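You operate a simulated robot arm through the tools that you are given. There is no shell and no other tool.

You run a simulated two-armed robot. Do the job below in one go: nothing can be reset, and whatever is moved stays where it is left.

## Task
Open the washer cupboard door, take the roller from the draining board and leave it on the shelf in the washer cupboard, then shut the door. Then open the tool stand drawer, put the number three disc in the inside of the tool stand drawer and shut the drawer again. Then open the lower right drawer, take the shackle from the long bench and leave it in the inside of the lower right drawer and shut the drawer again. Then open the green drawer, take the vane from the long bench and put it in the inside of the green drawer, then shut the drawer. Then open the desk drawer. The order counts.

The check looks at the end state, three seconds after you hand in, the way a careful person would. Anything else that was tipped, shoved, dropped, spilled or broken makes it a failure.

## Robot
Two 6-joint arms with two-finger grippers on one trunk, on a base that moves. Base frame: it is fixed to the floor where the robot stands at the start and does not move with it; the origin is under the middle of the robot, x ahead of it, y to its left, z up; the surface under the hand at the start is at about z = 0.9. Units: m, degrees, N and s.
The left shoulder is at the start at [0.03, 0.178, 0.838], the right one opposite. With the tool pointing down near the work surface each hand reaches from about 0.1 to 0.82 m from the robot's upright axis, wherever it stands, measured 20 degrees to its own side. Places, roughly: desk drawer [-5.7, 0.8, 0.7]; green drawer [-1.9, -3.4, 0.7]; inside of the green drawer [-1.8, -3.5, 0.7]; inside of the lower right drawer [-5.9, -2.1, 0.4]; inside of the tool stand drawer [-2.7, -1.1, 0.7]; lower right drawer [-5.8, -2, 0.5]; number three disc [-0.75, -2, 1]; roller (8x8x3 cm) [0.7, -0.3, 0.9]; shackle (6x7x2 cm) [-1.7, -3.5, 0.9]; shelf in the washer cupboard (24x40 cm) [0.74, -0.12, 0.48]; tool stand drawer [-2.8, -1.1, 0.7]; vane [-2, -3.75, 1]; washer cupboard door [0.5, 0.1, 0.5]. Payload 2.54 kg a hand.
The TCP of each hand is the grasp point between the finger pads, 0.03 m short of the fingertips. In the tool frame z runs along the fingers and y along their closing line. The gripper opens to 0.116 m; its body begins 0.095 m behind the TCP.
Orientation is that of the tool frame in the base frame, as a unit quaternion [w, x, y, z]. With the fingers straight down and closing along the base's y, the tool's x points along the base's -x, its y along +y and its z along -z.

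## Interface
- The arms move only by the tool jog_arm. It takes "left_motion", "right_motion" or both (then of equal length, played together; a hand with none holds still); each is a list of rows, each an object (a shift or turn left out is 0, a gripper value left out holds the last) with "offset": the shift along the base's x, y, z in mm, a list of three; "rotation": the turn, a rotation vector about the base's x, y, z in rad, a list of three; "fingers": the closure, from 0 (fully open) to 1 (shut). In form: [{"offset": [dx, dy, dz], "rotation": [rx, ry, rz], "fingers": fingers}, ...]. A call has 1 to 20 rows; each row is the pose to reach, as a shift and turn from the pose commanded when the call began. Rows are played at 5 a second. More than 0.05 m and 8.6 degrees between two rows, or a gripper value outside its range, and nothing of the call is played. A pose out of reach is approached as far as the arm can. The call stops where the force on the tool passes 40 N (or 10 N more than at its start, if that is more) or the arm is blocked; 0.2 s more then pass. Each finger travels about 0.153 m/s and halts on what it meets, pressing with about 28 N; the grip force reading is that of the motor and also rises with nothing between the fingers. The clock runs only during rows and for 0.2 s after the last one: add rows that repeat a pose to give the fingers time. The reply holds the time, the measured pose of the TCP, the force on the tool along the base axes, the opening and the grip force, in the units named above and with some noise, with the torque about the TCP (base axes, N m) and any sound that the robot's microphone picked up, and new pictures: "pictures" is both (left out), scene, wrist or none (wrist: the cameras of the hands that moved).
- Cameras (640 x 400 px; columns grow to the right, rows downward): "scene" is now at [0.0458, 0.0126, 1.5579]; the picture's right is [0.17, -0.98, 0.00], its down [-0.77, -0.14, -0.63] and it looks along [0.62, 0.11, -0.78] (base axes); focal length 273 px, centre (320, 200). "left" rides on the left gripper at [0.069, 0.015, -0.122] in its tool frame; the picture's right is [-0.21, 0.98, 0.00], its down [-0.83, -0.18, -0.53] and it looks along [-0.52, -0.11, 0.85] (tool axes); focal length 251 px, centre (320, 200). "right" rides on the right gripper at [0.069, -0.015, -0.122] in its tool frame; the picture's right is [0.21, 0.98, 0.00], its down [-0.83, 0.18, -0.53] and it looks along [-0.52, 0.11, 0.85] (tool axes); focal length 251 px, centre (320, 200). There is no depth. A picture from a camera that has moved, and an enlarged one, comes with that camera's place and axes in the base frame and with its lens.
- lift_body(by): moves the trunk up (or, below 0, down) by that many m; the arms and the scene camera ride with it, the base frame stays. It gives what a move gives, with no picture.
- base_move(legs): drives the robot by 1 to 6 legs, each [ahead, left, turn to the left] in m, m and degrees, along the robot's own axes; the way and the turn of a leg run together, so that a leg with both is an arc; at most 1.5 m and 180 degrees a leg. The arms and the cameras ride along, it lands a little off, and it stops where it bumps. It gives what a move gives, and a new picture of the scene camera.
- aim_head(pan, tilt): turns the head with the scene camera to pan (to the left, within 143 degrees either way) and tilt (down, from -29 to 69), counted from straight ahead of the robot. It gives what a move gives, and a new picture of the scene camera.
- zoom(camera, box): a new picture of the part [left, top, right, bottom] of that camera's present view, enlarged. The clock stands still meanwhile.
- hand_in(): hands the job in; it is judged then, once.

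Places have to be worked out from the pictures, the camera data and where the tool is seen. Open the grippers and draw the arms clear of the work before you hand the job in, unless the task says otherwise.

The tools are called after "Call:" as name(argument=value, ...) on one line, values as JSON. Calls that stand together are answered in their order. jog_arm: Moves the arms, as the interface text tells. Its arguments: {"type":"object","properties":{"left_motion":{"type":"array"},"right_motion":{"type":"array"},"pictures":{"type":"string","enum":["both","scene","wrist","none"]}},"required":[]} The other tools are called the same way: lift_body (by) moves the trunk up or down; base_move (legs) drives the base; aim_head (pan, tilt) turns the head that bears the scene camera; zoom (camera, box) takes an enlarged picture of a part of a camera's view; hand_in () hands the job in.

At the start:

```text
time_s: 0.0
left_tool_pos: [0.5613, 0.2021, 1.1567]
left_tcp_rot: [0.001, 0.0, 1.0, 0.001]
left_force: [0.1, 0.0, -0.7]
left_torque: [0.03, -0.01, 0.01]
left_finger_gap: 0.1159
left_grip_force: 0.0
right_tool_pos: [0.5825, -0.1728, 1.1175]
right_tcp_rot: [0.0, 0.0, 1.0, 0.0]
right_force: [0.2, 0.0, 1.1]
right_torque: [0.01, 0.02, 0.0]
right_finger_gap: 0.1158
right_grip_force: 0.1
trunk travel left (down, up): [-0.05, 0.49]
robot x, y, heading: [0.004, -0.0029, 0.0]
head pan, tilt (commanded): [10.0, 51.3]
```

scene: 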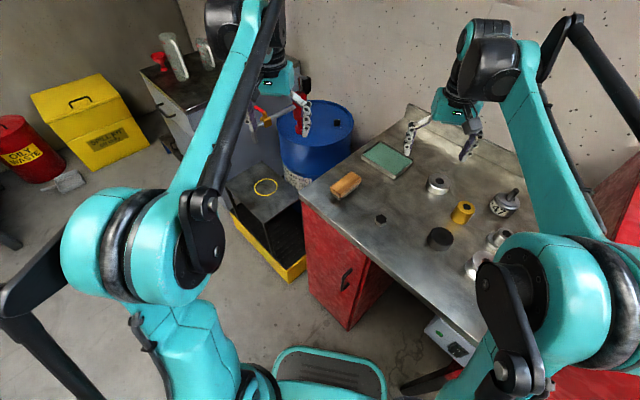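
right: 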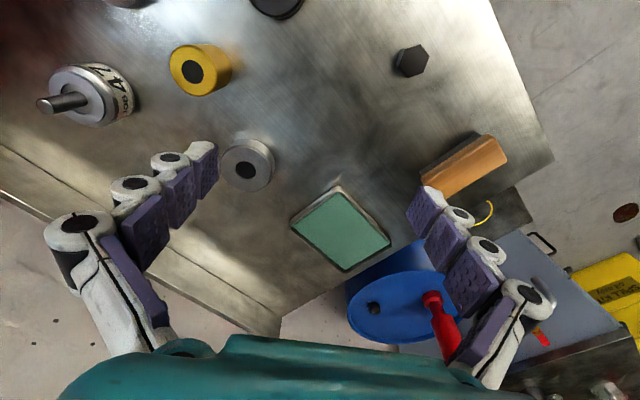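
left: 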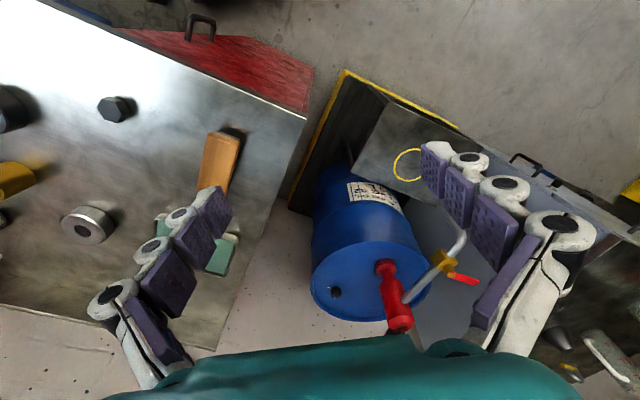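

The bench shows several discs and cylinders; the red cupboard with a dark handle is below the bench front. I'll zoom in on the bench and the cupboard to identify the roller and the door handle.

Call:
zoom(camera="scene", box=[280, 100, 540, 262])

Call:
zoom(camera="scene", box=[260, 180, 500, 330])

```text
2.46 times, centred on (410, 181) of scene
camera zoom: at [0.0458, 0.0126, 1.5579], right [0.17, -0.98, 0.0], down [-0.77, -0.14, -0.63], along [0.62, 0.11, -0.78], focal length 672 px, centre (98, 247)
```

zoom: 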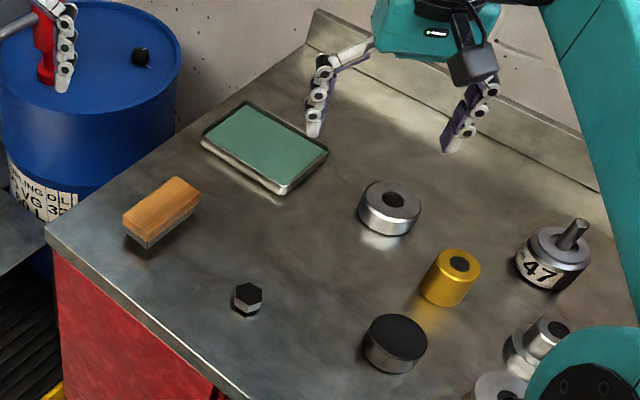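

```text
2.67 times, centred on (380, 255) of scene
camera zoom: at [0.0458, 0.0126, 1.5579], right [0.17, -0.98, 0.0], down [-0.77, -0.14, -0.63], along [0.62, 0.11, -0.78], focal length 728 px, centre (160, 53)
```

zoom: 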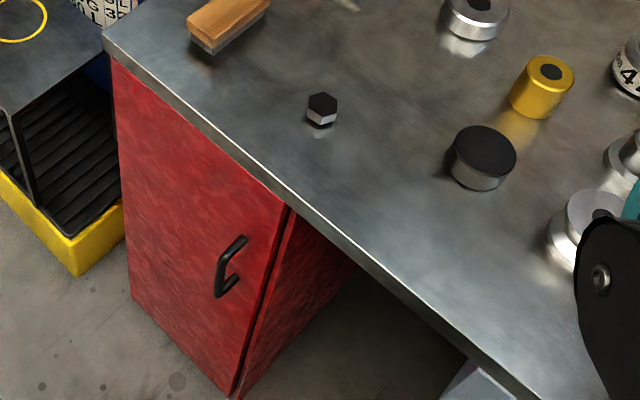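

The silver ring at about [0.68, -0.25] matches the roller (8 cm wide, 3 cm tall), and the bench front seems turned about 39° relative to me. I'll look around with the head to learn the room's layout before moving.

Call:
aim_head(pan=-60, tilt=25)

Call:
aim_head(pan=-130, tilt=20)

Call:
aim_head(pan=130, tilt=20)

Call:
aim_head(pan=60, tilt=25)

```text
time_s: 1.4
left_tool_pos: [0.5612, 0.2028, 1.1556]
left_tcp_rot: [-0.001, 0.0, 1.0, 0.0]
left_force: [-0.1, -0.2, -0.4]
left_torque: [-0.01, -0.01, -0.02]
left_finger_gap: 0.1162
left_grip_force: 0.1
right_tool_pos: [0.5813, -0.1728, 1.1174]
right_tcp_rot: [0.0, 0.0, 1.0, 0.0]
right_force: [0.3, 0.4, -0.1]
right_torque: [0.0, 0.01, -0.01]
right_finger_gap: 0.1162
right_grip_force: 0.1
trunk travel left (down, up): [-0.05, 0.49]
robot x, y, heading: [0.0032, 0.0009, -0.3]
head pan, tilt (commanded): [-60.0, 25.0]
camera scene: at [0.0173, -0.0802, 1.5971], right [-0.87, -0.5, 0.0], down [-0.21, 0.37, -0.91], along [0.45, -0.78, -0.42], focal length 273 px, centre (320, 200)
```

scene: 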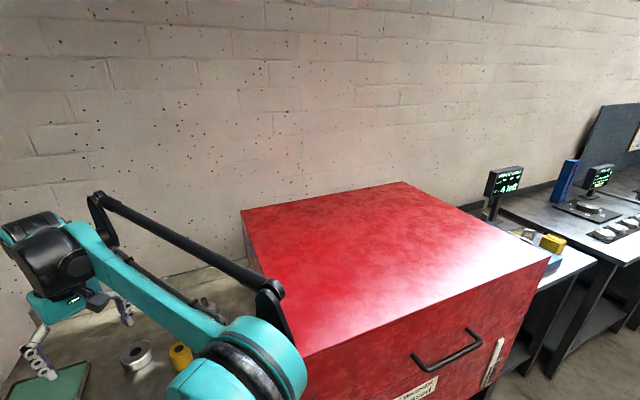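

```text
time_s: 2.8
left_tool_pos: [0.561, 0.2035, 1.1562]
left_tcp_rot: [0.0, 0.0, 1.0, 0.001]
left_force: [-0.3, -0.3, -0.1]
left_torque: [-0.02, 0.04, 0.0]
left_finger_gap: 0.1162
left_grip_force: 0.0
right_tool_pos: [0.5831, -0.1727, 1.1181]
right_tcp_rot: [0.0, 0.0, 1.0, 0.0]
right_force: [-0.3, -0.1, 0.3]
right_torque: [-0.01, 0.0, -0.01]
right_finger_gap: 0.1162
right_grip_force: 0.1
trunk travel left (down, up): [-0.05, 0.49]
robot x, y, heading: [-0.0014, -0.0023, -0.0]
head pan, tilt (commanded): [-130.0, 20.0]
camera scene: at [-0.0886, -0.0719, 1.6053], right [-0.77, 0.64, 0.0], down [0.22, 0.26, -0.94], along [-0.6, -0.72, -0.34], focal length 273 px, centre (320, 200)
```

scene: 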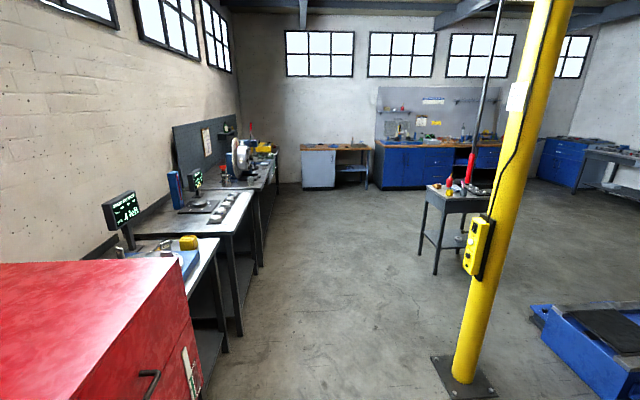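

```text
time_s: 6.5
left_tool_pos: [0.561, 0.2041, 1.1557]
left_tcp_rot: [0.0, 0.0, 1.0, 0.001]
left_force: [-0.6, -0.1, 0.4]
left_torque: [-0.02, -0.02, 0.03]
left_finger_gap: 0.1163
left_grip_force: 0.0
right_tool_pos: [0.5813, -0.172, 1.1169]
right_tcp_rot: [0.0, 0.0, 1.0, -0.001]
right_force: [-0.4, 0.2, 0.3]
right_torque: [0.0, 0.0, -0.02]
right_finger_gap: 0.1161
right_grip_force: 0.1
trunk travel left (down, up): [-0.05, 0.49]
robot x, y, heading: [-0.0018, -0.0012, -0.1]
head pan, tilt (commanded): [130.0, 20.0]
camera scene: at [-0.0886, 0.0709, 1.6053], right [0.77, 0.64, 0.0], down [0.22, -0.26, -0.94], along [-0.6, 0.72, -0.34], focal length 273 px, centre (320, 200)
```

scene: 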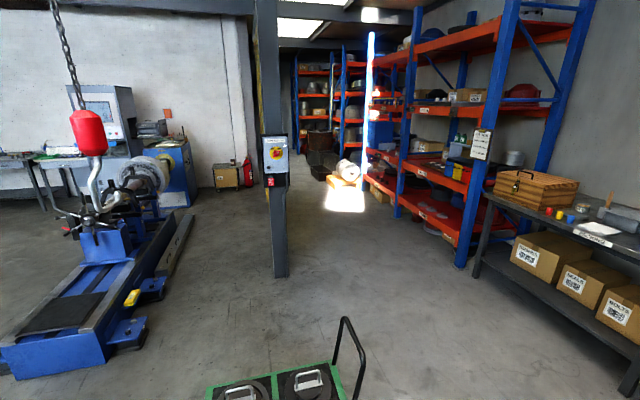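

```text
time_s: 7.9
left_tool_pos: [0.5603, 0.2032, 1.1559]
left_tcp_rot: [0.0, 0.0, 1.0, 0.0]
left_force: [-0.1, -0.2, 1.2]
left_torque: [0.03, 0.02, 0.0]
left_finger_gap: 0.116
left_grip_force: 0.1
right_tool_pos: [0.5818, -0.1719, 1.1174]
right_tcp_rot: [0.0, 0.0, 1.0, 0.001]
right_force: [0.9, -0.2, 0.2]
right_torque: [0.01, -0.04, 0.0]
right_finger_gap: 0.116
right_grip_force: 0.1
trunk travel left (down, up): [-0.05, 0.49]
robot x, y, heading: [-0.0029, -0.0008, -0.1]
head pan, tilt (commanded): [60.0, 25.0]
camera scene: at [0.0172, 0.0793, 1.5972], right [0.87, -0.5, 0.0], down [-0.21, -0.37, -0.91], along [0.45, 0.79, -0.42], focal length 273 px, centre (320, 200)
```

scene: 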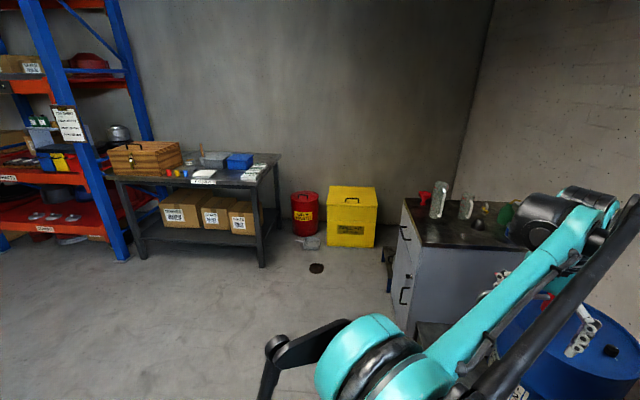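

The room map is clear: the bench row with the red washer box runs to my right, and the other furniture is far behind-right. The red cupboard door's hinge is on its left and its handle on the right; I'll back off from the bench and turn to face it squarely (about -39°).

Call:
base_move(legs=[[-0.15, 0.37, 0], [0, 0, -39]])

Call:
aim_head(pan=0, tilt=50)

```text
time_s: 12.2
left_tool_pos: [0.4114, 0.1758, 1.1553]
left_tcp_rot: [0.0, 0.336, 0.942, 0.0]
left_force: [0.4, 0.1, -0.5]
left_torque: [0.01, 0.05, -0.02]
left_finger_gap: 0.1163
left_grip_force: 0.0
right_tool_pos: [0.1905, -0.1304, 1.1183]
right_tcp_rot: [0.0, 0.335, 0.942, 0.0]
right_force: [-0.2, -0.6, 0.1]
right_torque: [0.0, -0.02, -0.02]
right_finger_gap: 0.116
right_grip_force: 0.1
trunk travel left (down, up): [-0.05, 0.49]
robot x, y, heading: [-0.1485, 0.3733, -39.2]
head pan, tilt (commanded): [60.0, 25.0]
camera scene: at [-0.0868, 0.4226, 1.5972], right [0.36, -0.93, 0.0], down [-0.4, -0.15, -0.91], along [0.85, 0.32, -0.42], focal length 273 px, centre (320, 200)
```

scene: 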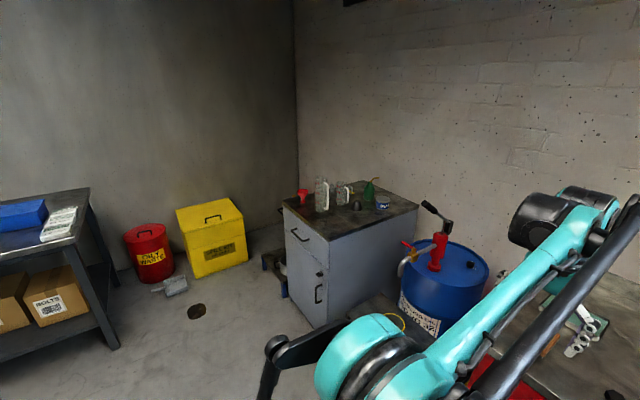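

```text
time_s: 13.5
left_tool_pos: [0.4128, 0.1757, 1.1556]
left_tcp_rot: [0.0, 0.335, 0.942, 0.0]
left_force: [0.2, -0.3, -0.9]
left_torque: [0.0, -0.02, 0.0]
left_finger_gap: 0.1158
left_grip_force: 0.2
right_tool_pos: [0.1915, -0.1301, 1.1164]
right_tcp_rot: [0.0, 0.335, 0.942, -0.001]
right_force: [0.1, 0.0, 0.0]
right_torque: [0.03, 0.02, -0.02]
right_finger_gap: 0.1157
right_grip_force: 0.0
trunk travel left (down, up): [-0.05, 0.49]
robot x, y, heading: [-0.1471, 0.3703, -39.2]
head pan, tilt (commanded): [0.0, 50.0]
camera scene: at [-0.1129, 0.3416, 1.5597], right [-0.63, -0.78, 0.0], down [-0.59, 0.48, -0.64], along [0.5, -0.41, -0.77], focal length 273 px, centre (320, 200)
```

scene: 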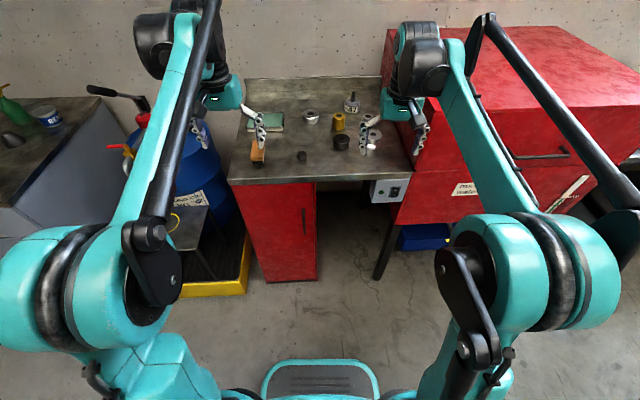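

Now I'm square to the bench. I'll zoom on the cupboard front and the bench top for exact geometry.

Call:
zoom(camera="scene", box=[216, 170, 344, 290])

Call:
zoom(camera="scene", box=[226, 76, 418, 196])

```text
3.33 times, centred on (280, 230) of scene
camera zoom: at [-0.1129, 0.3416, 1.5597], right [-0.63, -0.78, 0.0], down [-0.59, 0.48, -0.64], along [0.5, -0.41, -0.77], focal length 910 px, centre (453, 100)
```

zoom: 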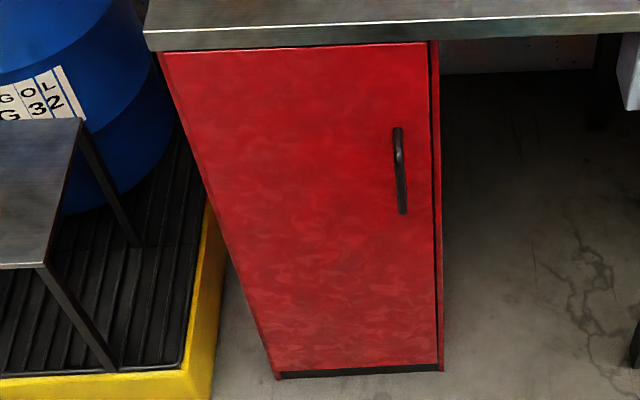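

```text
3.33 times, centred on (322, 136) of scene
camera zoom: at [-0.1129, 0.3416, 1.5597], right [-0.63, -0.78, 0.0], down [-0.59, 0.48, -0.64], along [0.5, -0.41, -0.77], focal length 910 px, centre (313, 413)
```

zoom: 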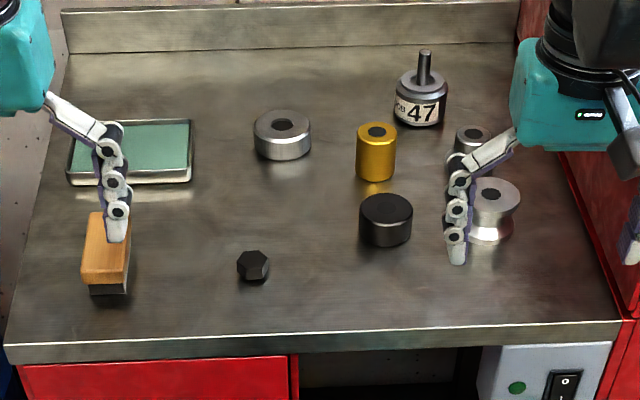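

The door spans roughly y' 0.03–0.31 left of my centreline at 0.71 m ahead; the handle is a vertical bar at about 0.67 m ahead, 0.06 m left, z 0.60–0.77. I'll bring the left hand down in front of it, turning the fingers to point forward.

Call:
jog_arm(left_motion=[{"offset": [-11.3, -5.9, -38.8], "rotation": [-0.0828, -0.1014, 0], "fingers": 0.3}, {"offset": [-22.6, -11.8, -77.7], "rotation": [-0.1655, -0.2028, 0]}, {"offset": [-33.9, -17.8, -116.5], "rotation": [-0.2483, -0.3043, 0]}, {"offset": [-45.2, -23.7, -155.3], "rotation": [-0.331, -0.4057, 0]}, {"offset": [-56.5, -29.6, -194.2], "rotation": [-0.4138, -0.5071, 0]}, {"offset": [-67.8, -35.5, -233], "rotation": [-0.4965, -0.6085, 0]}, {"offset": [-79, -41.4, -271.8], "rotation": [-0.5793, -0.71, 0]}, {"offset": [-90.3, -47.3, -310.7], "rotation": [-0.662, -0.8113, 0]}, {"offset": [-101.6, -53.3, -349.5], "rotation": [-0.7448, -0.9128, 0]}, {"offset": [-112.9, -59.2, -388.3], "rotation": [-0.8275, -1.0142, 0]}, {"offset": [-124.2, -65.1, -427.2], "rotation": [-0.9103, -1.1156, 0]}, {"offset": [-135.5, -71, -466], "rotation": [-0.993, -1.217, 0]}])

```text
time_s: 16.2
left_tool_pos: [0.3513, -0.1031, 0.87]
left_tcp_rot: [0.666, 0.239, 0.667, -0.235]
left_force: [-5.2, 8.9, -5.4]
left_torque: [-0.15, 0.15, 0.44]
left_finger_gap: 0.0899
left_grip_force: 5.0
left hand out of reach, approached as far as the arm can: row 8, 9, 10, 11, 12
right_tool_pos: [0.1925, -0.1287, 1.1172]
right_tcp_rot: [0.0, 0.334, 0.943, -0.001]
right_force: [0.5, 0.0, 0.7]
right_torque: [-0.03, 0.03, -0.03]
right_finger_gap: 0.1159
right_grip_force: 0.0
trunk travel left (down, up): [-0.05, 0.49]
robot x, y, heading: [-0.1504, 0.3707, -39.1]
head pan, tilt (commanded): [0.0, 50.0]
stopped in row 12 (left hand): the force on the tool passed its limit at 71 N (the readings are from after the stop); the commanded pose is now the measured one
camera scene: at [-0.1128, 0.3428, 1.5596], right [-0.63, -0.78, 0.0], down [-0.59, 0.48, -0.64], along [0.5, -0.41, -0.77], focal length 273 px, centre (320, 200)
camera left: at [0.266, -0.0131, 0.8013], right [0.62, 0.76, 0.22], down [-0.53, 0.19, 0.83], along [0.58, -0.62, 0.52], focal length 251 px, centre (320, 200)
```

scene: 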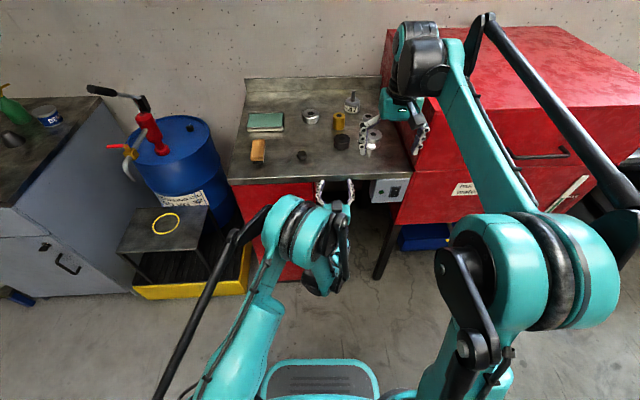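
left: 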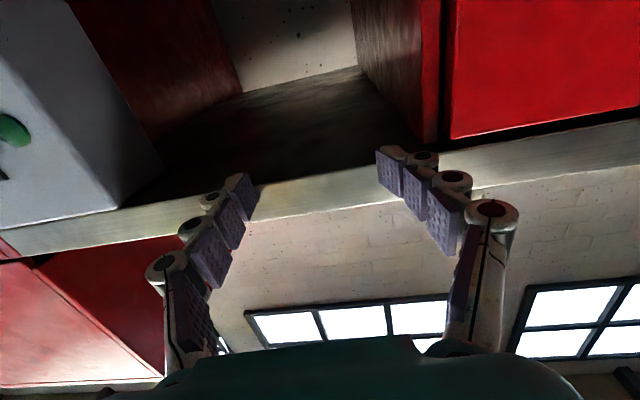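

The left hand couldn't fold that close and its fingertips touched the bench edge underside (TCP at 0.69 m ahead, z 0.87). I'll back the base off 0.2 m straight, which draws the hand clear and gives the arm more room.

Call:
base_move(legs=[[-0.2, 0, 0]])

```text
time_s: 17.6
left_tool_pos: [0.2582, -0.0123, 0.8682]
left_tcp_rot: [0.666, 0.237, 0.668, -0.233]
left_force: [0.9, -1.0, -0.5]
left_torque: [0.01, -0.06, -0.01]
left_finger_gap: 0.0812
left_grip_force: 0.0
right_tool_pos: [0.0998, -0.0407, 1.1165]
right_tcp_rot: [-0.001, 0.33, 0.944, 0.0]
right_force: [1.0, -1.1, -0.1]
right_torque: [0.04, 0.07, 0.03]
right_finger_gap: 0.1159
right_grip_force: 0.1
trunk travel left (down, up): [-0.05, 0.49]
robot x, y, heading: [-0.2549, 0.4593, -38.4]
head pan, tilt (commanded): [0.0, 50.0]
stopped in leg 1: the robot was blocked; the commanded pose is now the measured one
camera scene: at [-0.2105, 0.4266, 1.5596], right [-0.62, -0.78, 0.0], down [-0.6, 0.48, -0.64], along [0.5, -0.4, -0.77], focal length 273 px, centre (320, 200)
```

scene: 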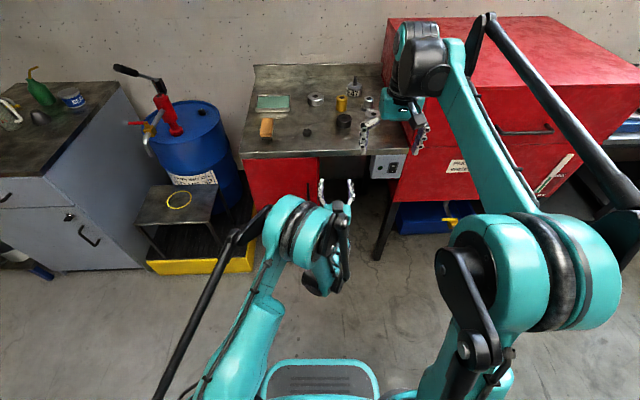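

The base was blocked after 0.14 m, so something is right behind me. I'll look behind to see what it is.

Call:
aim_head(pan=140, tilt=55)

Call:
aim_head(pan=-140, tilt=55)

```text
time_s: 19.8
left_tool_pos: [0.2546, -0.0137, 0.87]
left_tcp_rot: [0.667, 0.236, 0.667, -0.231]
left_force: [0.1, -0.2, 0.2]
left_torque: [-0.01, -0.03, 0.0]
left_finger_gap: 0.0812
left_grip_force: 0.0
right_tool_pos: [0.0964, -0.0396, 1.1183]
right_tcp_rot: [0.001, 0.329, 0.944, -0.001]
right_force: [-0.3, 0.5, -0.7]
right_torque: [0.02, 0.03, 0.03]
right_finger_gap: 0.1161
right_grip_force: 0.1
trunk travel left (down, up): [-0.05, 0.49]
robot x, y, heading: [-0.2536, 0.4554, -38.1]
head pan, tilt (commanded): [140.0, 55.0]
camera scene: at [-0.2883, 0.546, 1.5532], right [0.98, 0.2, 0.0], down [0.16, -0.8, -0.57], along [-0.11, 0.56, -0.82], focal length 273 px, centre (320, 200)
```

scene: 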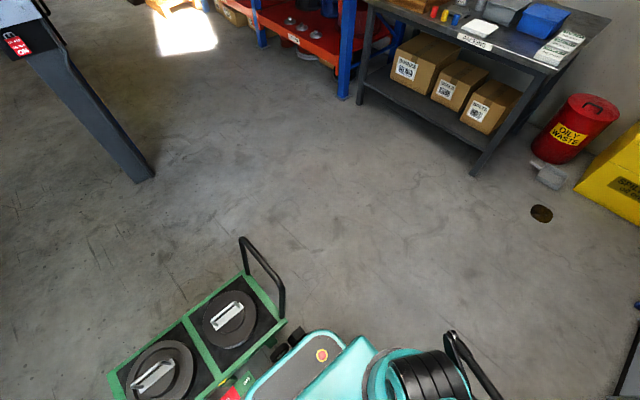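

```text
time_s: 23.6
left_tool_pos: [0.2555, -0.0147, 0.8706]
left_tcp_rot: [0.667, 0.236, 0.667, -0.232]
left_force: [-0.1, 0.5, -0.3]
left_torque: [-0.01, -0.02, 0.0]
left_finger_gap: 0.0815
left_grip_force: 0.0
right_tool_pos: [0.0964, -0.0404, 1.119]
right_tcp_rot: [0.001, 0.33, 0.944, -0.001]
right_force: [-0.1, 0.4, -0.6]
right_torque: [0.0, -0.01, -0.03]
right_finger_gap: 0.1162
right_grip_force: 0.1
trunk travel left (down, up): [-0.05, 0.49]
robot x, y, heading: [-0.2509, 0.4565, -38.4]
head pan, tilt (commanded): [-140.0, 55.0]
camera scene: at [-0.3459, 0.4734, 1.5532], right [-0.03, 1.0, 0.0], down [0.82, 0.02, -0.57], along [-0.57, -0.02, -0.82], focal length 273 px, centre (320, 200)
```

scene: 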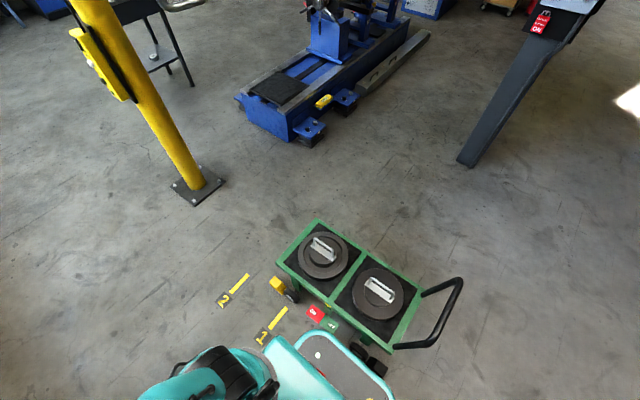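

A green trolley with two weights stands right behind my base. I'll zoom in to see whether I'm touching it.

Call:
zoom(camera="scene", box=[200, 210, 480, 400])

```text
2.11 times, centred on (340, 305) of scene
camera zoom: at [-0.3459, 0.4734, 1.5532], right [-0.03, 1.0, 0.0], down [0.82, 0.02, -0.57], along [-0.57, -0.02, -0.82], focal length 575 px, centre (278, -21)
```

zoom: 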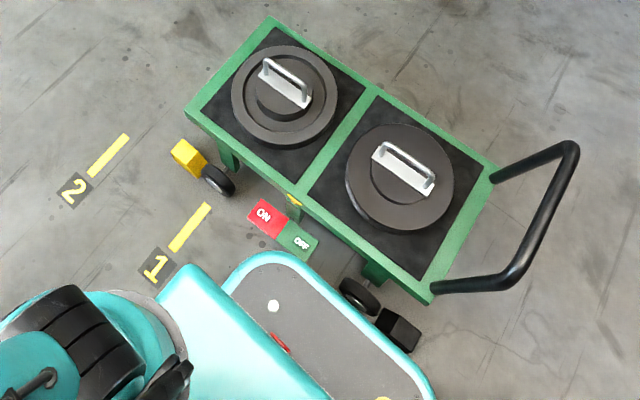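

The trolley's weights triangulate to the same place as at the start (within about 2 cm), so it was only touched, not shoved. I'll ease the base forward 4 cm off it and look at the cupboard again.

Call:
base_move(legs=[[0.04, 0, 0]])

Call:
aim_head(pan=0, tilt=45)

```text
time_s: 24.5
left_tool_pos: [0.2877, -0.0391, 0.8684]
left_tcp_rot: [0.666, 0.237, 0.668, -0.233]
left_force: [0.4, -0.7, -0.5]
left_torque: [0.03, -0.03, 0.01]
left_finger_gap: 0.0812
left_grip_force: 0.0
right_tool_pos: [0.1296, -0.0658, 1.116]
right_tcp_rot: [-0.001, 0.33, 0.944, 0.001]
right_force: [0.6, -0.9, -0.5]
right_torque: [0.02, 0.05, 0.0]
right_finger_gap: 0.116
right_grip_force: 0.1
trunk travel left (down, up): [-0.05, 0.49]
robot x, y, heading: [-0.216, 0.4306, -38.5]
head pan, tilt (commanded): [-140.0, 55.0]
camera scene: at [-0.3122, 0.4466, 1.5533], right [-0.03, 1.0, 0.0], down [0.82, 0.02, -0.57], along [-0.57, -0.01, -0.82], focal length 273 px, centre (320, 200)
```

scene: 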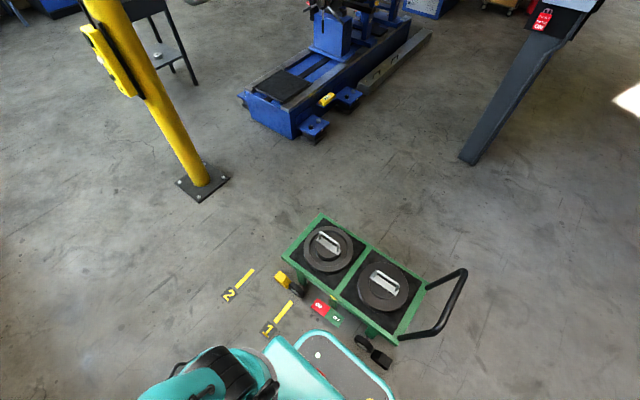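

```text
time_s: 26.8
left_tool_pos: [0.286, -0.0389, 0.87]
left_tcp_rot: [0.667, 0.236, 0.667, -0.232]
left_force: [0.3, 0.3, 0.6]
left_torque: [0.01, -0.02, -0.03]
left_finger_gap: 0.0813
left_grip_force: 0.0
right_tool_pos: [0.1286, -0.0641, 1.1182]
right_tcp_rot: [0.0, 0.33, 0.944, 0.0]
right_force: [-0.2, 1.1, -1.1]
right_torque: [-0.01, -0.01, -0.01]
right_finger_gap: 0.1161
right_grip_force: 0.1
trunk travel left (down, up): [-0.05, 0.49]
robot x, y, heading: [-0.2245, 0.4319, -38.4]
head pan, tilt (commanded): [0.0, 45.0]
camera scene: at [-0.1783, 0.3995, 1.5666], right [-0.62, -0.78, 0.0], down [-0.55, 0.44, -0.71], along [0.55, -0.44, -0.71], focal length 273 px, centre (320, 200)
```

scene: 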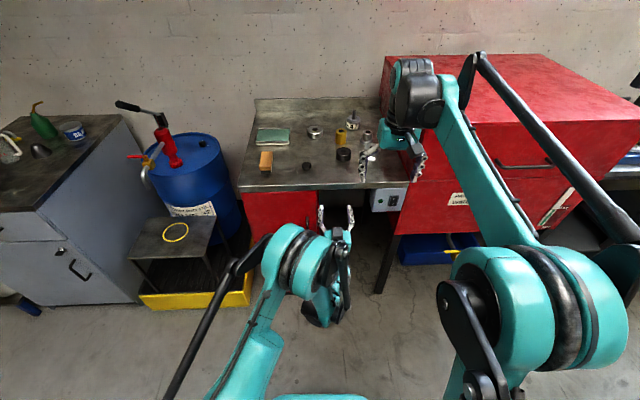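

I'm off the trolley. Handle is now about 0.765 m ahead and 0.05 m left; the left hand is level at z 0.87. I'll lower it to z 0.68 with a 30° downward pitch, keeping clear in front of the handle.

Call:
jog_arm(left_motion=[{"offset": [11.5, 17.7, -38], "rotation": [0.065, 0.082, 0], "fingers": 0.4}, {"offset": [23, 35.4, -76], "rotation": [0.13, 0.164, 0]}, {"offset": [34.4, 53.1, -114], "rotation": [0.195, 0.246, 0]}, {"offset": [45.9, 70.8, -152], "rotation": [0.26, 0.328, 0]}, {"offset": [57.4, 88.5, -190], "rotation": [0.325, 0.41, 0]}])

```text
time_s: 28.0
left_tool_pos: [0.3725, 0.0132, 0.6981]
left_tcp_rot: [0.469, 0.289, 0.819, -0.164]
left_force: [0.5, -0.9, 0.3]
left_torque: [-0.01, -0.02, 0.04]
left_finger_gap: 0.0693
left_grip_force: 0.1
left hand out of reach, approached as far as the arm can: row 1, 2, 3, 4, 5
right_tool_pos: [0.1287, -0.0654, 1.1178]
right_tcp_rot: [-0.001, 0.329, 0.944, 0.0]
right_force: [-0.5, -0.2, 0.4]
right_torque: [0.02, 0.02, -0.02]
right_finger_gap: 0.1161
right_grip_force: 0.1
trunk travel left (down, up): [-0.05, 0.49]
robot x, y, heading: [-0.2217, 0.4303, -38.6]
head pan, tilt (commanded): [0.0, 45.0]
camera scene: at [-0.1775, 0.3994, 1.5665], right [-0.62, -0.78, 0.0], down [-0.55, 0.44, -0.71], along [0.55, -0.44, -0.71], focal length 273 px, centre (320, 200)
camera left: at [0.2718, 0.1139, 0.6996], right [0.7, 0.69, 0.19], down [-0.15, -0.12, 0.98], along [0.7, -0.71, 0.02], focal length 251 px, centre (320, 200)
```

scene: 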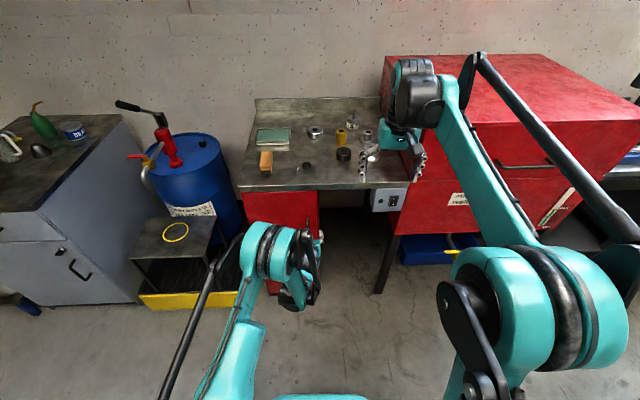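
left: 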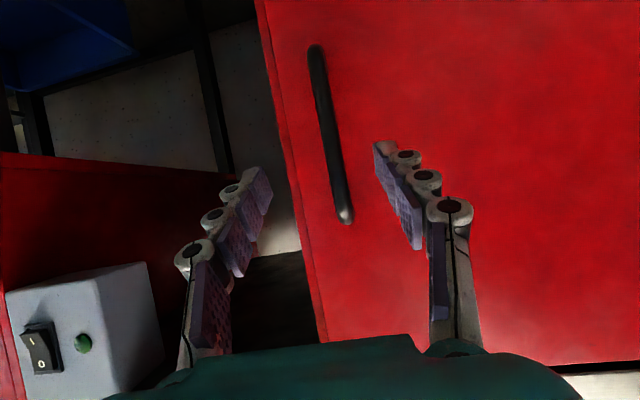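

The left wrist camera shows the vertical handle between the open fingers, about 4 cm ahead and 1 cm to the left of the grasp centre. I'll make a small forward step first to learn where the commanded pose is after the out-of-reach rows.

Call:
jog_arm(left_motion=[{"offset": [16, -10, -10]}, {"offset": [16, -10, -10]}], pictures="wrist")

```text
time_s: 28.6
left_tool_pos: [0.3875, 0.0037, 0.6888]
left_tcp_rot: [0.472, 0.288, 0.817, -0.166]
left_force: [0.3, 0.7, 0.6]
left_torque: [-0.01, 0.03, -0.02]
left_finger_gap: 0.0697
left_grip_force: 0.0
right_tool_pos: [0.128, -0.0647, 1.1182]
right_tcp_rot: [0.0, 0.329, 0.944, 0.0]
right_force: [0.6, 0.0, -0.3]
right_torque: [-0.01, -0.02, 0.01]
right_finger_gap: 0.1159
right_grip_force: 0.1
trunk travel left (down, up): [-0.05, 0.49]
robot x, y, heading: [-0.2199, 0.4364, -38.5]
head pan, tilt (commanded): [0.0, 45.0]
camera left: at [0.2866, 0.1043, 0.6911], right [0.7, 0.69, 0.19], down [-0.15, -0.11, 0.98], along [0.7, -0.71, 0.03], focal length 251 px, centre (320, 200)
```

left: 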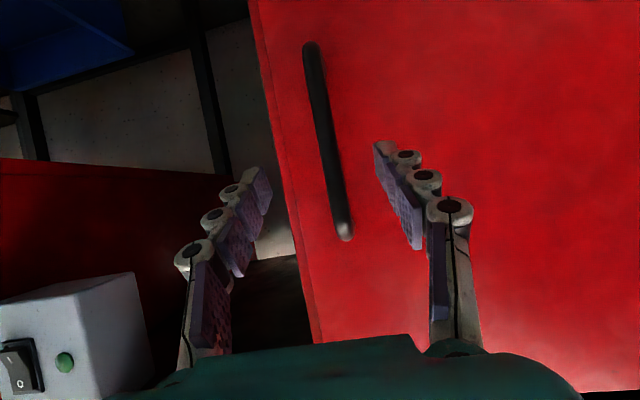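

The small step tracked as commanded, and the bar is now close to grasp depth. I'll centre on it, move in a little more, and watch for contact.

Call:
jog_arm(left_motion=[{"offset": [8, -1.5, -8]}, {"offset": [17, -3, -15]}, {"offset": [17, -3, -15]}], pictures="wrist")

```text
time_s: 29.4
left_tool_pos: [0.4023, 0.0, 0.6742]
left_tcp_rot: [0.47, 0.289, 0.817, -0.166]
left_force: [0.4, 0.1, -0.2]
left_torque: [0.01, 0.03, 0.0]
left_finger_gap: 0.0696
left_grip_force: 0.0
right_tool_pos: [0.1277, -0.0638, 1.1184]
right_tcp_rot: [0.0, 0.33, 0.944, 0.0]
right_force: [0.5, -0.6, -1.2]
right_torque: [-0.03, 0.04, 0.0]
right_finger_gap: 0.1157
right_grip_force: 0.1
trunk travel left (down, up): [-0.05, 0.49]
robot x, y, heading: [-0.2218, 0.4319, -38.4]
head pan, tilt (commanded): [0.0, 45.0]
camera left: at [0.3017, 0.101, 0.6763], right [0.7, 0.69, 0.19], down [-0.15, -0.11, 0.98], along [0.7, -0.71, 0.03], focal length 251 px, centre (320, 200)
```

left: 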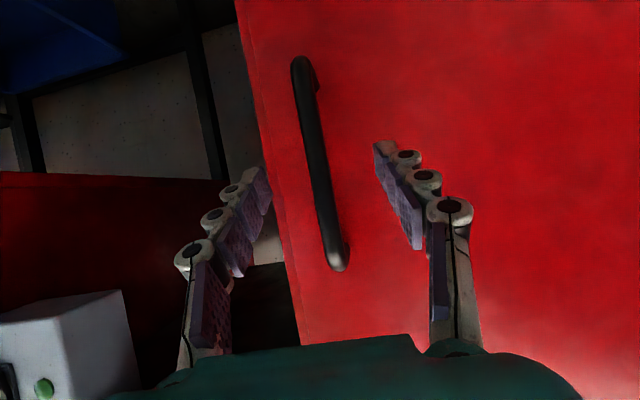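

The bar now sits laterally between the fingers, roughly 2 cm ahead of the grasp point. I'll advance 17 mm and close on it.

Call:
jog_arm(left_motion=[{"offset": [7, -5, 0]}, {"offset": [13.3, -10.6, 0]}, {"offset": [13.3, -10.6, 0], "fingers": 0.7}, {"offset": [13.3, -10.6, 0], "fingers": 1}, {"offset": [13.3, -10.6, 0], "fingers": 1}, {"offset": [13.3, -10.6, 0], "fingers": 1}], pictures="wrist")

```text
time_s: 30.1
left_tool_pos: [0.4142, -0.0013, 0.6743]
left_tcp_rot: [0.47, 0.284, 0.82, -0.161]
left_force: [-19.0, 31.9, 6.6]
left_torque: [0.2, -0.15, 1.33]
left_finger_gap: 0.0458
left_grip_force: 8.0
right_tool_pos: [0.1263, -0.0614, 1.1189]
right_tcp_rot: [0.001, 0.328, 0.945, -0.001]
right_force: [0.8, 0.3, -0.6]
right_torque: [0.01, 0.0, 0.03]
right_finger_gap: 0.1162
right_grip_force: 0.1
trunk travel left (down, up): [-0.05, 0.49]
robot x, y, heading: [-0.2216, 0.4322, -38.2]
head pan, tilt (commanded): [0.0, 45.0]
stopped in row 3 (left hand): the force on the tool passed its limit at 49 N (the readings are from after the stop); the commanded pose is now the measured one
camera left: at [0.3127, 0.0979, 0.6774], right [0.69, 0.7, 0.19], down [-0.15, -0.12, 0.98], along [0.71, -0.7, 0.02], focal length 251 px, centre (320, 200)
```

left: 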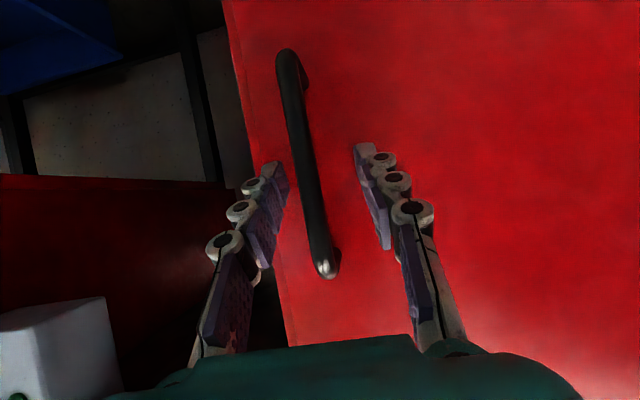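

The fingertips touched the door face while closing (about 35 N back-push), with the bar between the pads. I'll back off 8 mm and close the grip there.

Call:
jog_arm(left_motion=[{"offset": [-8, 6, 0], "fingers": 0.6}, {"offset": [-8, 6, 0], "fingers": 0.6}, {"offset": [-8, 6, 0], "fingers": 0.85}, {"offset": [-8, 6, 0], "fingers": 1}, {"offset": [-8, 6, 0], "fingers": 1}], pictures="wrist")

```text
time_s: 31.3
left_tool_pos: [0.4066, -0.0003, 0.6731]
left_tcp_rot: [0.469, 0.287, 0.82, -0.163]
left_force: [1.7, 0.5, -1.5]
left_torque: [-0.08, -0.03, -0.04]
left_finger_gap: 0.0104
left_grip_force: 38.4
right_tool_pos: [0.1272, -0.064, 1.1167]
right_tcp_rot: [0.001, 0.33, 0.944, 0.001]
right_force: [-0.4, -0.3, -0.2]
right_torque: [0.0, -0.01, -0.01]
right_finger_gap: 0.1162
right_grip_force: 0.1
trunk travel left (down, up): [-0.05, 0.49]
robot x, y, heading: [-0.2219, 0.4335, -38.6]
head pan, tilt (commanded): [0.0, 45.0]
camera left: at [0.3056, 0.099, 0.6754], right [0.69, 0.7, 0.19], down [-0.15, -0.12, 0.98], along [0.71, -0.71, 0.02], focal length 251 px, centre (320, 200)
```

left: 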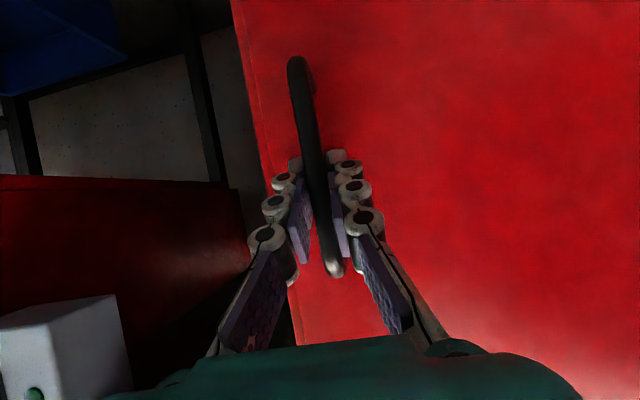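

The bar is gripped (gap 10 mm), but pulling back at this trunk height would run out of reach. I'll let go, draw back 4 cm, and raise the trunk so the arm has room to work low and close.

Call:
jog_arm(left_motion=[{"offset": [0, 0, 0], "fingers": 0.5}, {"offset": [0, 0, 0], "fingers": 0.4}, {"offset": [-16, 12, 0], "fingers": 0.4}, {"offset": [-32, 25, 0]}, {"offset": [-32, 25, 0]}], pictures="none")

Call:
lift_body(by=0.25)

```text
time_s: 32.5
left_tool_pos: [0.3817, 0.0143, 0.6774]
left_tcp_rot: [0.469, 0.286, 0.82, -0.162]
left_force: [0.0, 0.6, 0.3]
left_torque: [0.04, 0.01, -0.01]
left_finger_gap: 0.0696
left_grip_force: 0.0
left hand out of reach, approached as far as the arm can: row 4, 5
right_tool_pos: [0.1277, -0.0638, 1.1178]
right_tcp_rot: [-0.001, 0.329, 0.944, -0.001]
right_force: [-0.1, 0.1, -1.0]
right_torque: [-0.03, 0.01, -0.03]
right_finger_gap: 0.1157
right_grip_force: 0.1
trunk travel left (down, up): [-0.05, 0.49]
robot x, y, heading: [-0.223, 0.431, -38.3]
head pan, tilt (commanded): [0.0, 45.0]
```

```text
time_s: 35.0
left_tool_pos: [0.382, 0.0136, 0.9264]
left_tcp_rot: [0.469, 0.285, 0.82, -0.162]
left_force: [0.0, -0.3, 0.3]
left_torque: [0.01, 0.02, -0.01]
left_finger_gap: 0.0696
left_grip_force: 0.1
right_tool_pos: [0.1286, -0.0642, 1.368]
right_tcp_rot: [-0.001, 0.329, 0.944, 0.0]
right_force: [0.2, 0.4, 0.0]
right_torque: [-0.01, 0.01, -0.01]
right_finger_gap: 0.1162
right_grip_force: 0.0
trunk travel left (down, up): [-0.3, 0.24]
robot x, y, heading: [-0.2215, 0.4309, -38.6]
head pan, tilt (commanded): [0.0, 45.0]
```

Trunk is up 0.25 m. I'll lower the left hand again in front of the handle to the earlier height, a bit further back.

Call:
jog_arm(left_motion=[{"offset": [-24, 18, -25]}, {"offset": [-24, 18, -70]}, {"offset": [-24, 18, -115]}, {"offset": [-24, 18, -160]}, {"offset": [-24, 18, -205]}, {"offset": [-24, 18, -253]}, {"offset": [-24, 18, -253]}])

```text
time_s: 36.6
left_tool_pos: [0.3842, -0.0075, 0.8488]
left_tcp_rot: [0.468, 0.287, 0.82, -0.162]
left_force: [-0.2, -0.1, 0.5]
left_torque: [0.01, -0.02, -0.01]
left_finger_gap: 0.0697
left_grip_force: 0.0
left hand out of reach, approached as far as the arm can: row 1, 2, 3, 4, 5, 6, 7
right_tool_pos: [0.1282, -0.0642, 1.3674]
right_tcp_rot: [0.0, 0.33, 0.944, 0.0]
right_force: [-0.2, -0.3, -0.3]
right_torque: [-0.01, 0.0, -0.01]
right_finger_gap: 0.1159
right_grip_force: 0.0
trunk travel left (down, up): [-0.3, 0.24]
robot x, y, heading: [-0.222, 0.4335, -38.4]
head pan, tilt (commanded): [0.0, 45.0]
camera scene: at [-0.1783, 0.3997, 1.8166], right [-0.62, -0.78, 0.0], down [-0.55, 0.44, -0.71], along [0.55, -0.44, -0.71], focal length 273 px, centre (320, 200)
camera left: at [0.2833, 0.0929, 0.8511], right [0.69, 0.7, 0.19], down [-0.14, -0.12, 0.98], along [0.71, -0.71, 0.02], focal length 251 px, centre (320, 200)
```

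scene: 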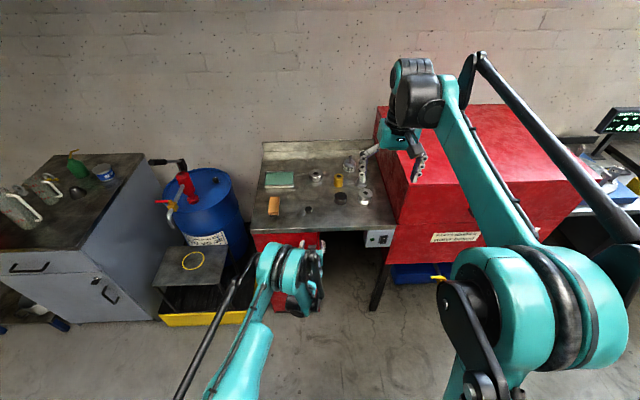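
left: 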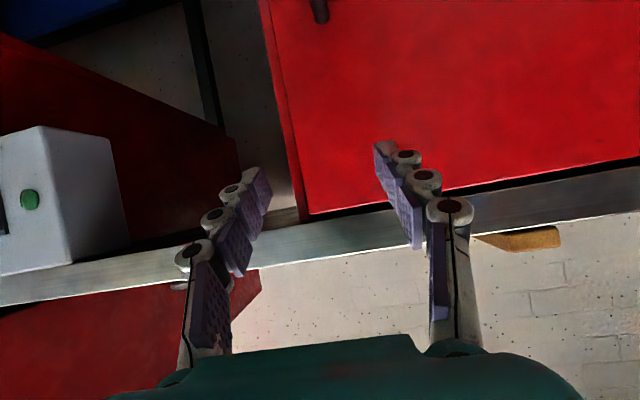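

Raising the trunk made it worse, so the limit is wrist flexion: steeper pitch and a lower trunk are what's needed. I'll draw back with the fingers pitched about 50° down and then lower the trunk again.

Call:
jog_arm(left_motion=[{"offset": [-19, 24, 17], "rotation": [0.0723, 0.0912, 0]}, {"offset": [-38, 48, 34], "rotation": [0.1446, 0.1823, 0]}, {"offset": [-58, 71.6, 50], "rotation": [0.217, 0.2735, 0]}, {"offset": [-58, 71.6, 50], "rotation": [0.217, 0.2735, 0]}], pictures="none")

```text
time_s: 37.6
left_tool_pos: [0.3292, 0.0642, 0.9037]
left_tcp_rot: [0.318, 0.311, 0.889, -0.109]
left_force: [-1.2, 0.3, -0.3]
left_torque: [0.06, -0.02, -0.01]
left_finger_gap: 0.0696
left_grip_force: 0.0
left hand out of reach, approached as far as the arm can: row 1, 2, 3, 4
right_tool_pos: [0.1282, -0.0644, 1.3678]
right_tcp_rot: [-0.001, 0.329, 0.944, 0.001]
right_force: [-0.2, 0.1, -0.1]
right_torque: [0.02, -0.02, -0.01]
right_finger_gap: 0.1159
right_grip_force: 0.1
trunk travel left (down, up): [-0.3, 0.24]
robot x, y, heading: [-0.2231, 0.4298, -38.7]
head pan, tilt (commanded): [0.0, 45.0]
```

Left hand is at 0.66 m ahead, pitched about 50° down. Lowering the trunk 0.25 m brings it to handle height, well in front of it.

Call:
lift_body(by=-0.25)

Call:
zoom(camera="left", box=[0, 0, 640, 400])

```text
time_s: 40.2
left_tool_pos: [0.3282, 0.0634, 0.655]
left_tcp_rot: [0.318, 0.311, 0.889, -0.11]
left_force: [0.2, 0.5, -0.1]
left_torque: [-0.02, 0.03, 0.01]
left_finger_gap: 0.0695
left_grip_force: 0.0
right_tool_pos: [0.1275, -0.0644, 1.1178]
right_tcp_rot: [0.0, 0.329, 0.944, 0.0]
right_force: [0.2, -0.1, -0.3]
right_torque: [0.01, 0.01, -0.01]
right_finger_gap: 0.1157
right_grip_force: 0.0
trunk travel left (down, up): [-0.05, 0.49]
robot x, y, heading: [-0.2204, 0.4282, -38.4]
head pan, tilt (commanded): [0.0, 45.0]
```

```text
1.00 times, centred on (320, 200) of left (not enlarged: the box is as wide or as high as the picture)
camera zoom: at [0.2342, 0.1564, 0.7048], right [0.74, 0.66, 0.14], down [0.12, -0.33, 0.94], along [0.66, -0.67, -0.32], focal length 251 px, centre (320, 200)
```

zoom: 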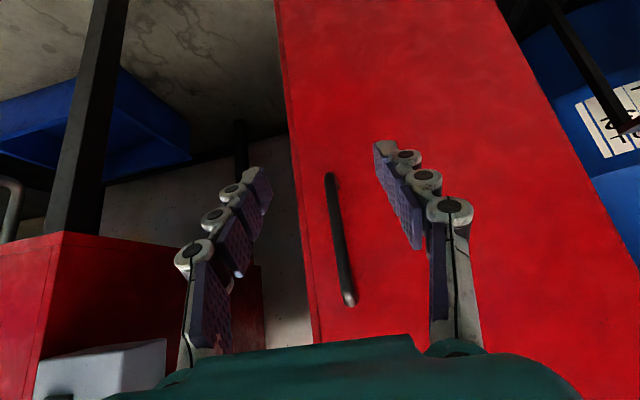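

Everything lines up: the bar is at about [0.413, -0.006], z 0.60–0.72, straight ahead of the open fingers. I'll advance 10 cm and close on it.

Call:
jog_arm(left_motion=[{"offset": [27, -21.5, 0]}, {"offset": [54, -43, 0]}, {"offset": [80, -64.5, 0]}, {"offset": [80, -64.5, 0], "fingers": 0.7}, {"offset": [80, -64.5, 0], "fingers": 1}, {"offset": [80, -64.5, 0], "fingers": 1}], pictures="wrist")

```text
time_s: 41.6
left_tool_pos: [0.4086, -0.0024, 0.6545]
left_tcp_rot: [0.32, 0.31, 0.888, -0.11]
left_force: [1.5, 0.4, 5.5]
left_torque: [0.33, 0.44, -0.01]
left_finger_gap: 0.0103
left_grip_force: 38.2
right_tool_pos: [0.1282, -0.0657, 1.1175]
right_tcp_rot: [0.0, 0.33, 0.944, 0.0]
right_force: [0.4, -0.6, -0.1]
right_torque: [0.02, 0.02, -0.01]
right_finger_gap: 0.1161
right_grip_force: 0.0
trunk travel left (down, up): [-0.05, 0.49]
robot x, y, heading: [-0.2182, 0.4347, -38.3]
head pan, tilt (commanded): [0.0, 45.0]
camera left: at [0.3143, 0.0919, 0.7048], right [0.74, 0.66, 0.14], down [0.12, -0.33, 0.94], along [0.66, -0.67, -0.32], focal length 251 px, centre (320, 200)
```

left: 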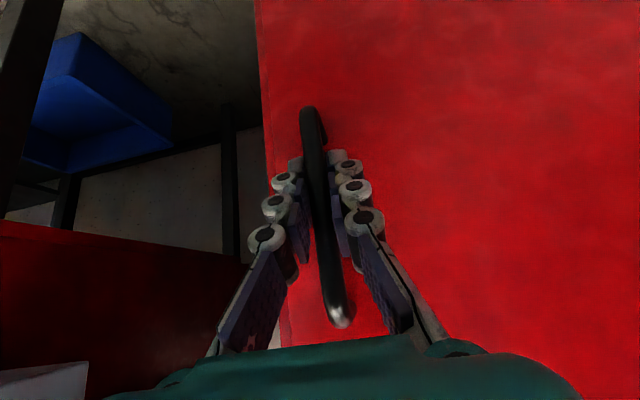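

Bar gripped again (gap 10 mm). Now I'll pull the door open along its arc about the left hinge, in small steps with half the yaw, up to about 24°.

Call:
jog_arm(left_motion=[{"offset": [-11.9, 13, 0], "rotation": [0, 0, -0.035]}, {"offset": [-22.9, 26.9, 0], "rotation": [0, 0, -0.07]}, {"offset": [-32.9, 41.5, 0], "rotation": [0, 0, -0.105]}, {"offset": [-41.9, 56.7, 0], "rotation": [0, 0, -0.14]}, {"offset": [-49.7, 72.6, 0], "rotation": [0, 0, -0.175]}, {"offset": [-56.4, 88.9, 0], "rotation": [0, 0, -0.21]}, {"offset": [-56.4, 88.9, 0], "rotation": [0, 0, -0.21]}])

```text
time_s: 43.2
left_tool_pos: [0.3561, 0.0849, 0.6545]
left_tcp_rot: [0.303, 0.403, 0.852, -0.142]
left_force: [9.5, 3.2, -16.6]
left_torque: [-0.55, -0.54, 0.0]
left_finger_gap: 0.0109
left_grip_force: 38.0
left hand out of reach, approached as far as the arm can: row 6, 7
right_tool_pos: [0.13, -0.0648, 1.1169]
right_tcp_rot: [-0.001, 0.33, 0.944, 0.0]
right_force: [-0.7, 0.2, 0.0]
right_torque: [0.0, 0.01, -0.03]
right_finger_gap: 0.1158
right_grip_force: 0.1
trunk travel left (down, up): [-0.05, 0.49]
robot x, y, heading: [-0.2214, 0.4324, -38.3]
head pan, tilt (commanded): [0.0, 45.0]
camera scene: at [-0.1761, 0.3994, 1.5663], right [-0.62, -0.78, 0.0], down [-0.56, 0.44, -0.71], along [0.55, -0.44, -0.71], focal length 273 px, centre (320, 200)
camera left: at [0.2838, 0.1956, 0.7058], right [0.86, 0.49, 0.14], down [0.05, -0.35, 0.93], along [0.51, -0.8, -0.33], focal length 251 px, centre (320, 200)
```

scene: 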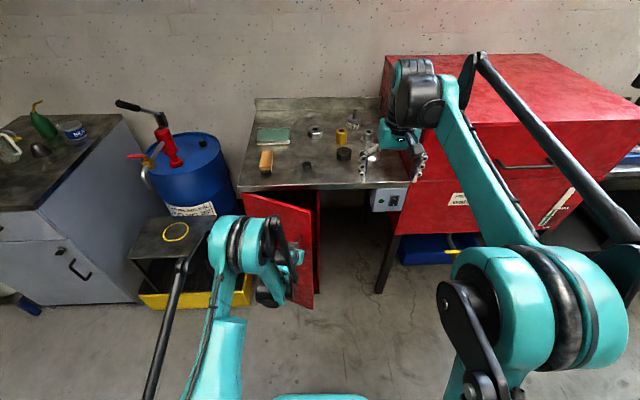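
left: 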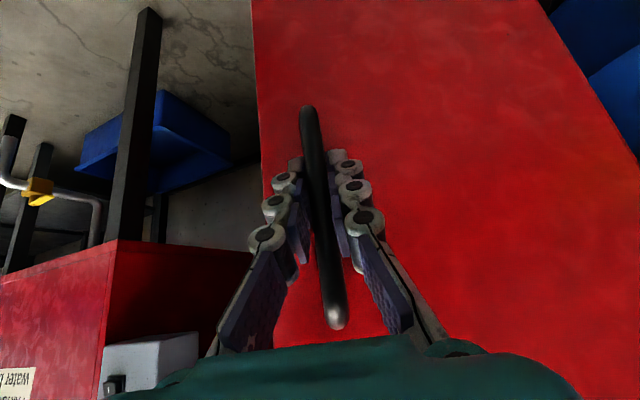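

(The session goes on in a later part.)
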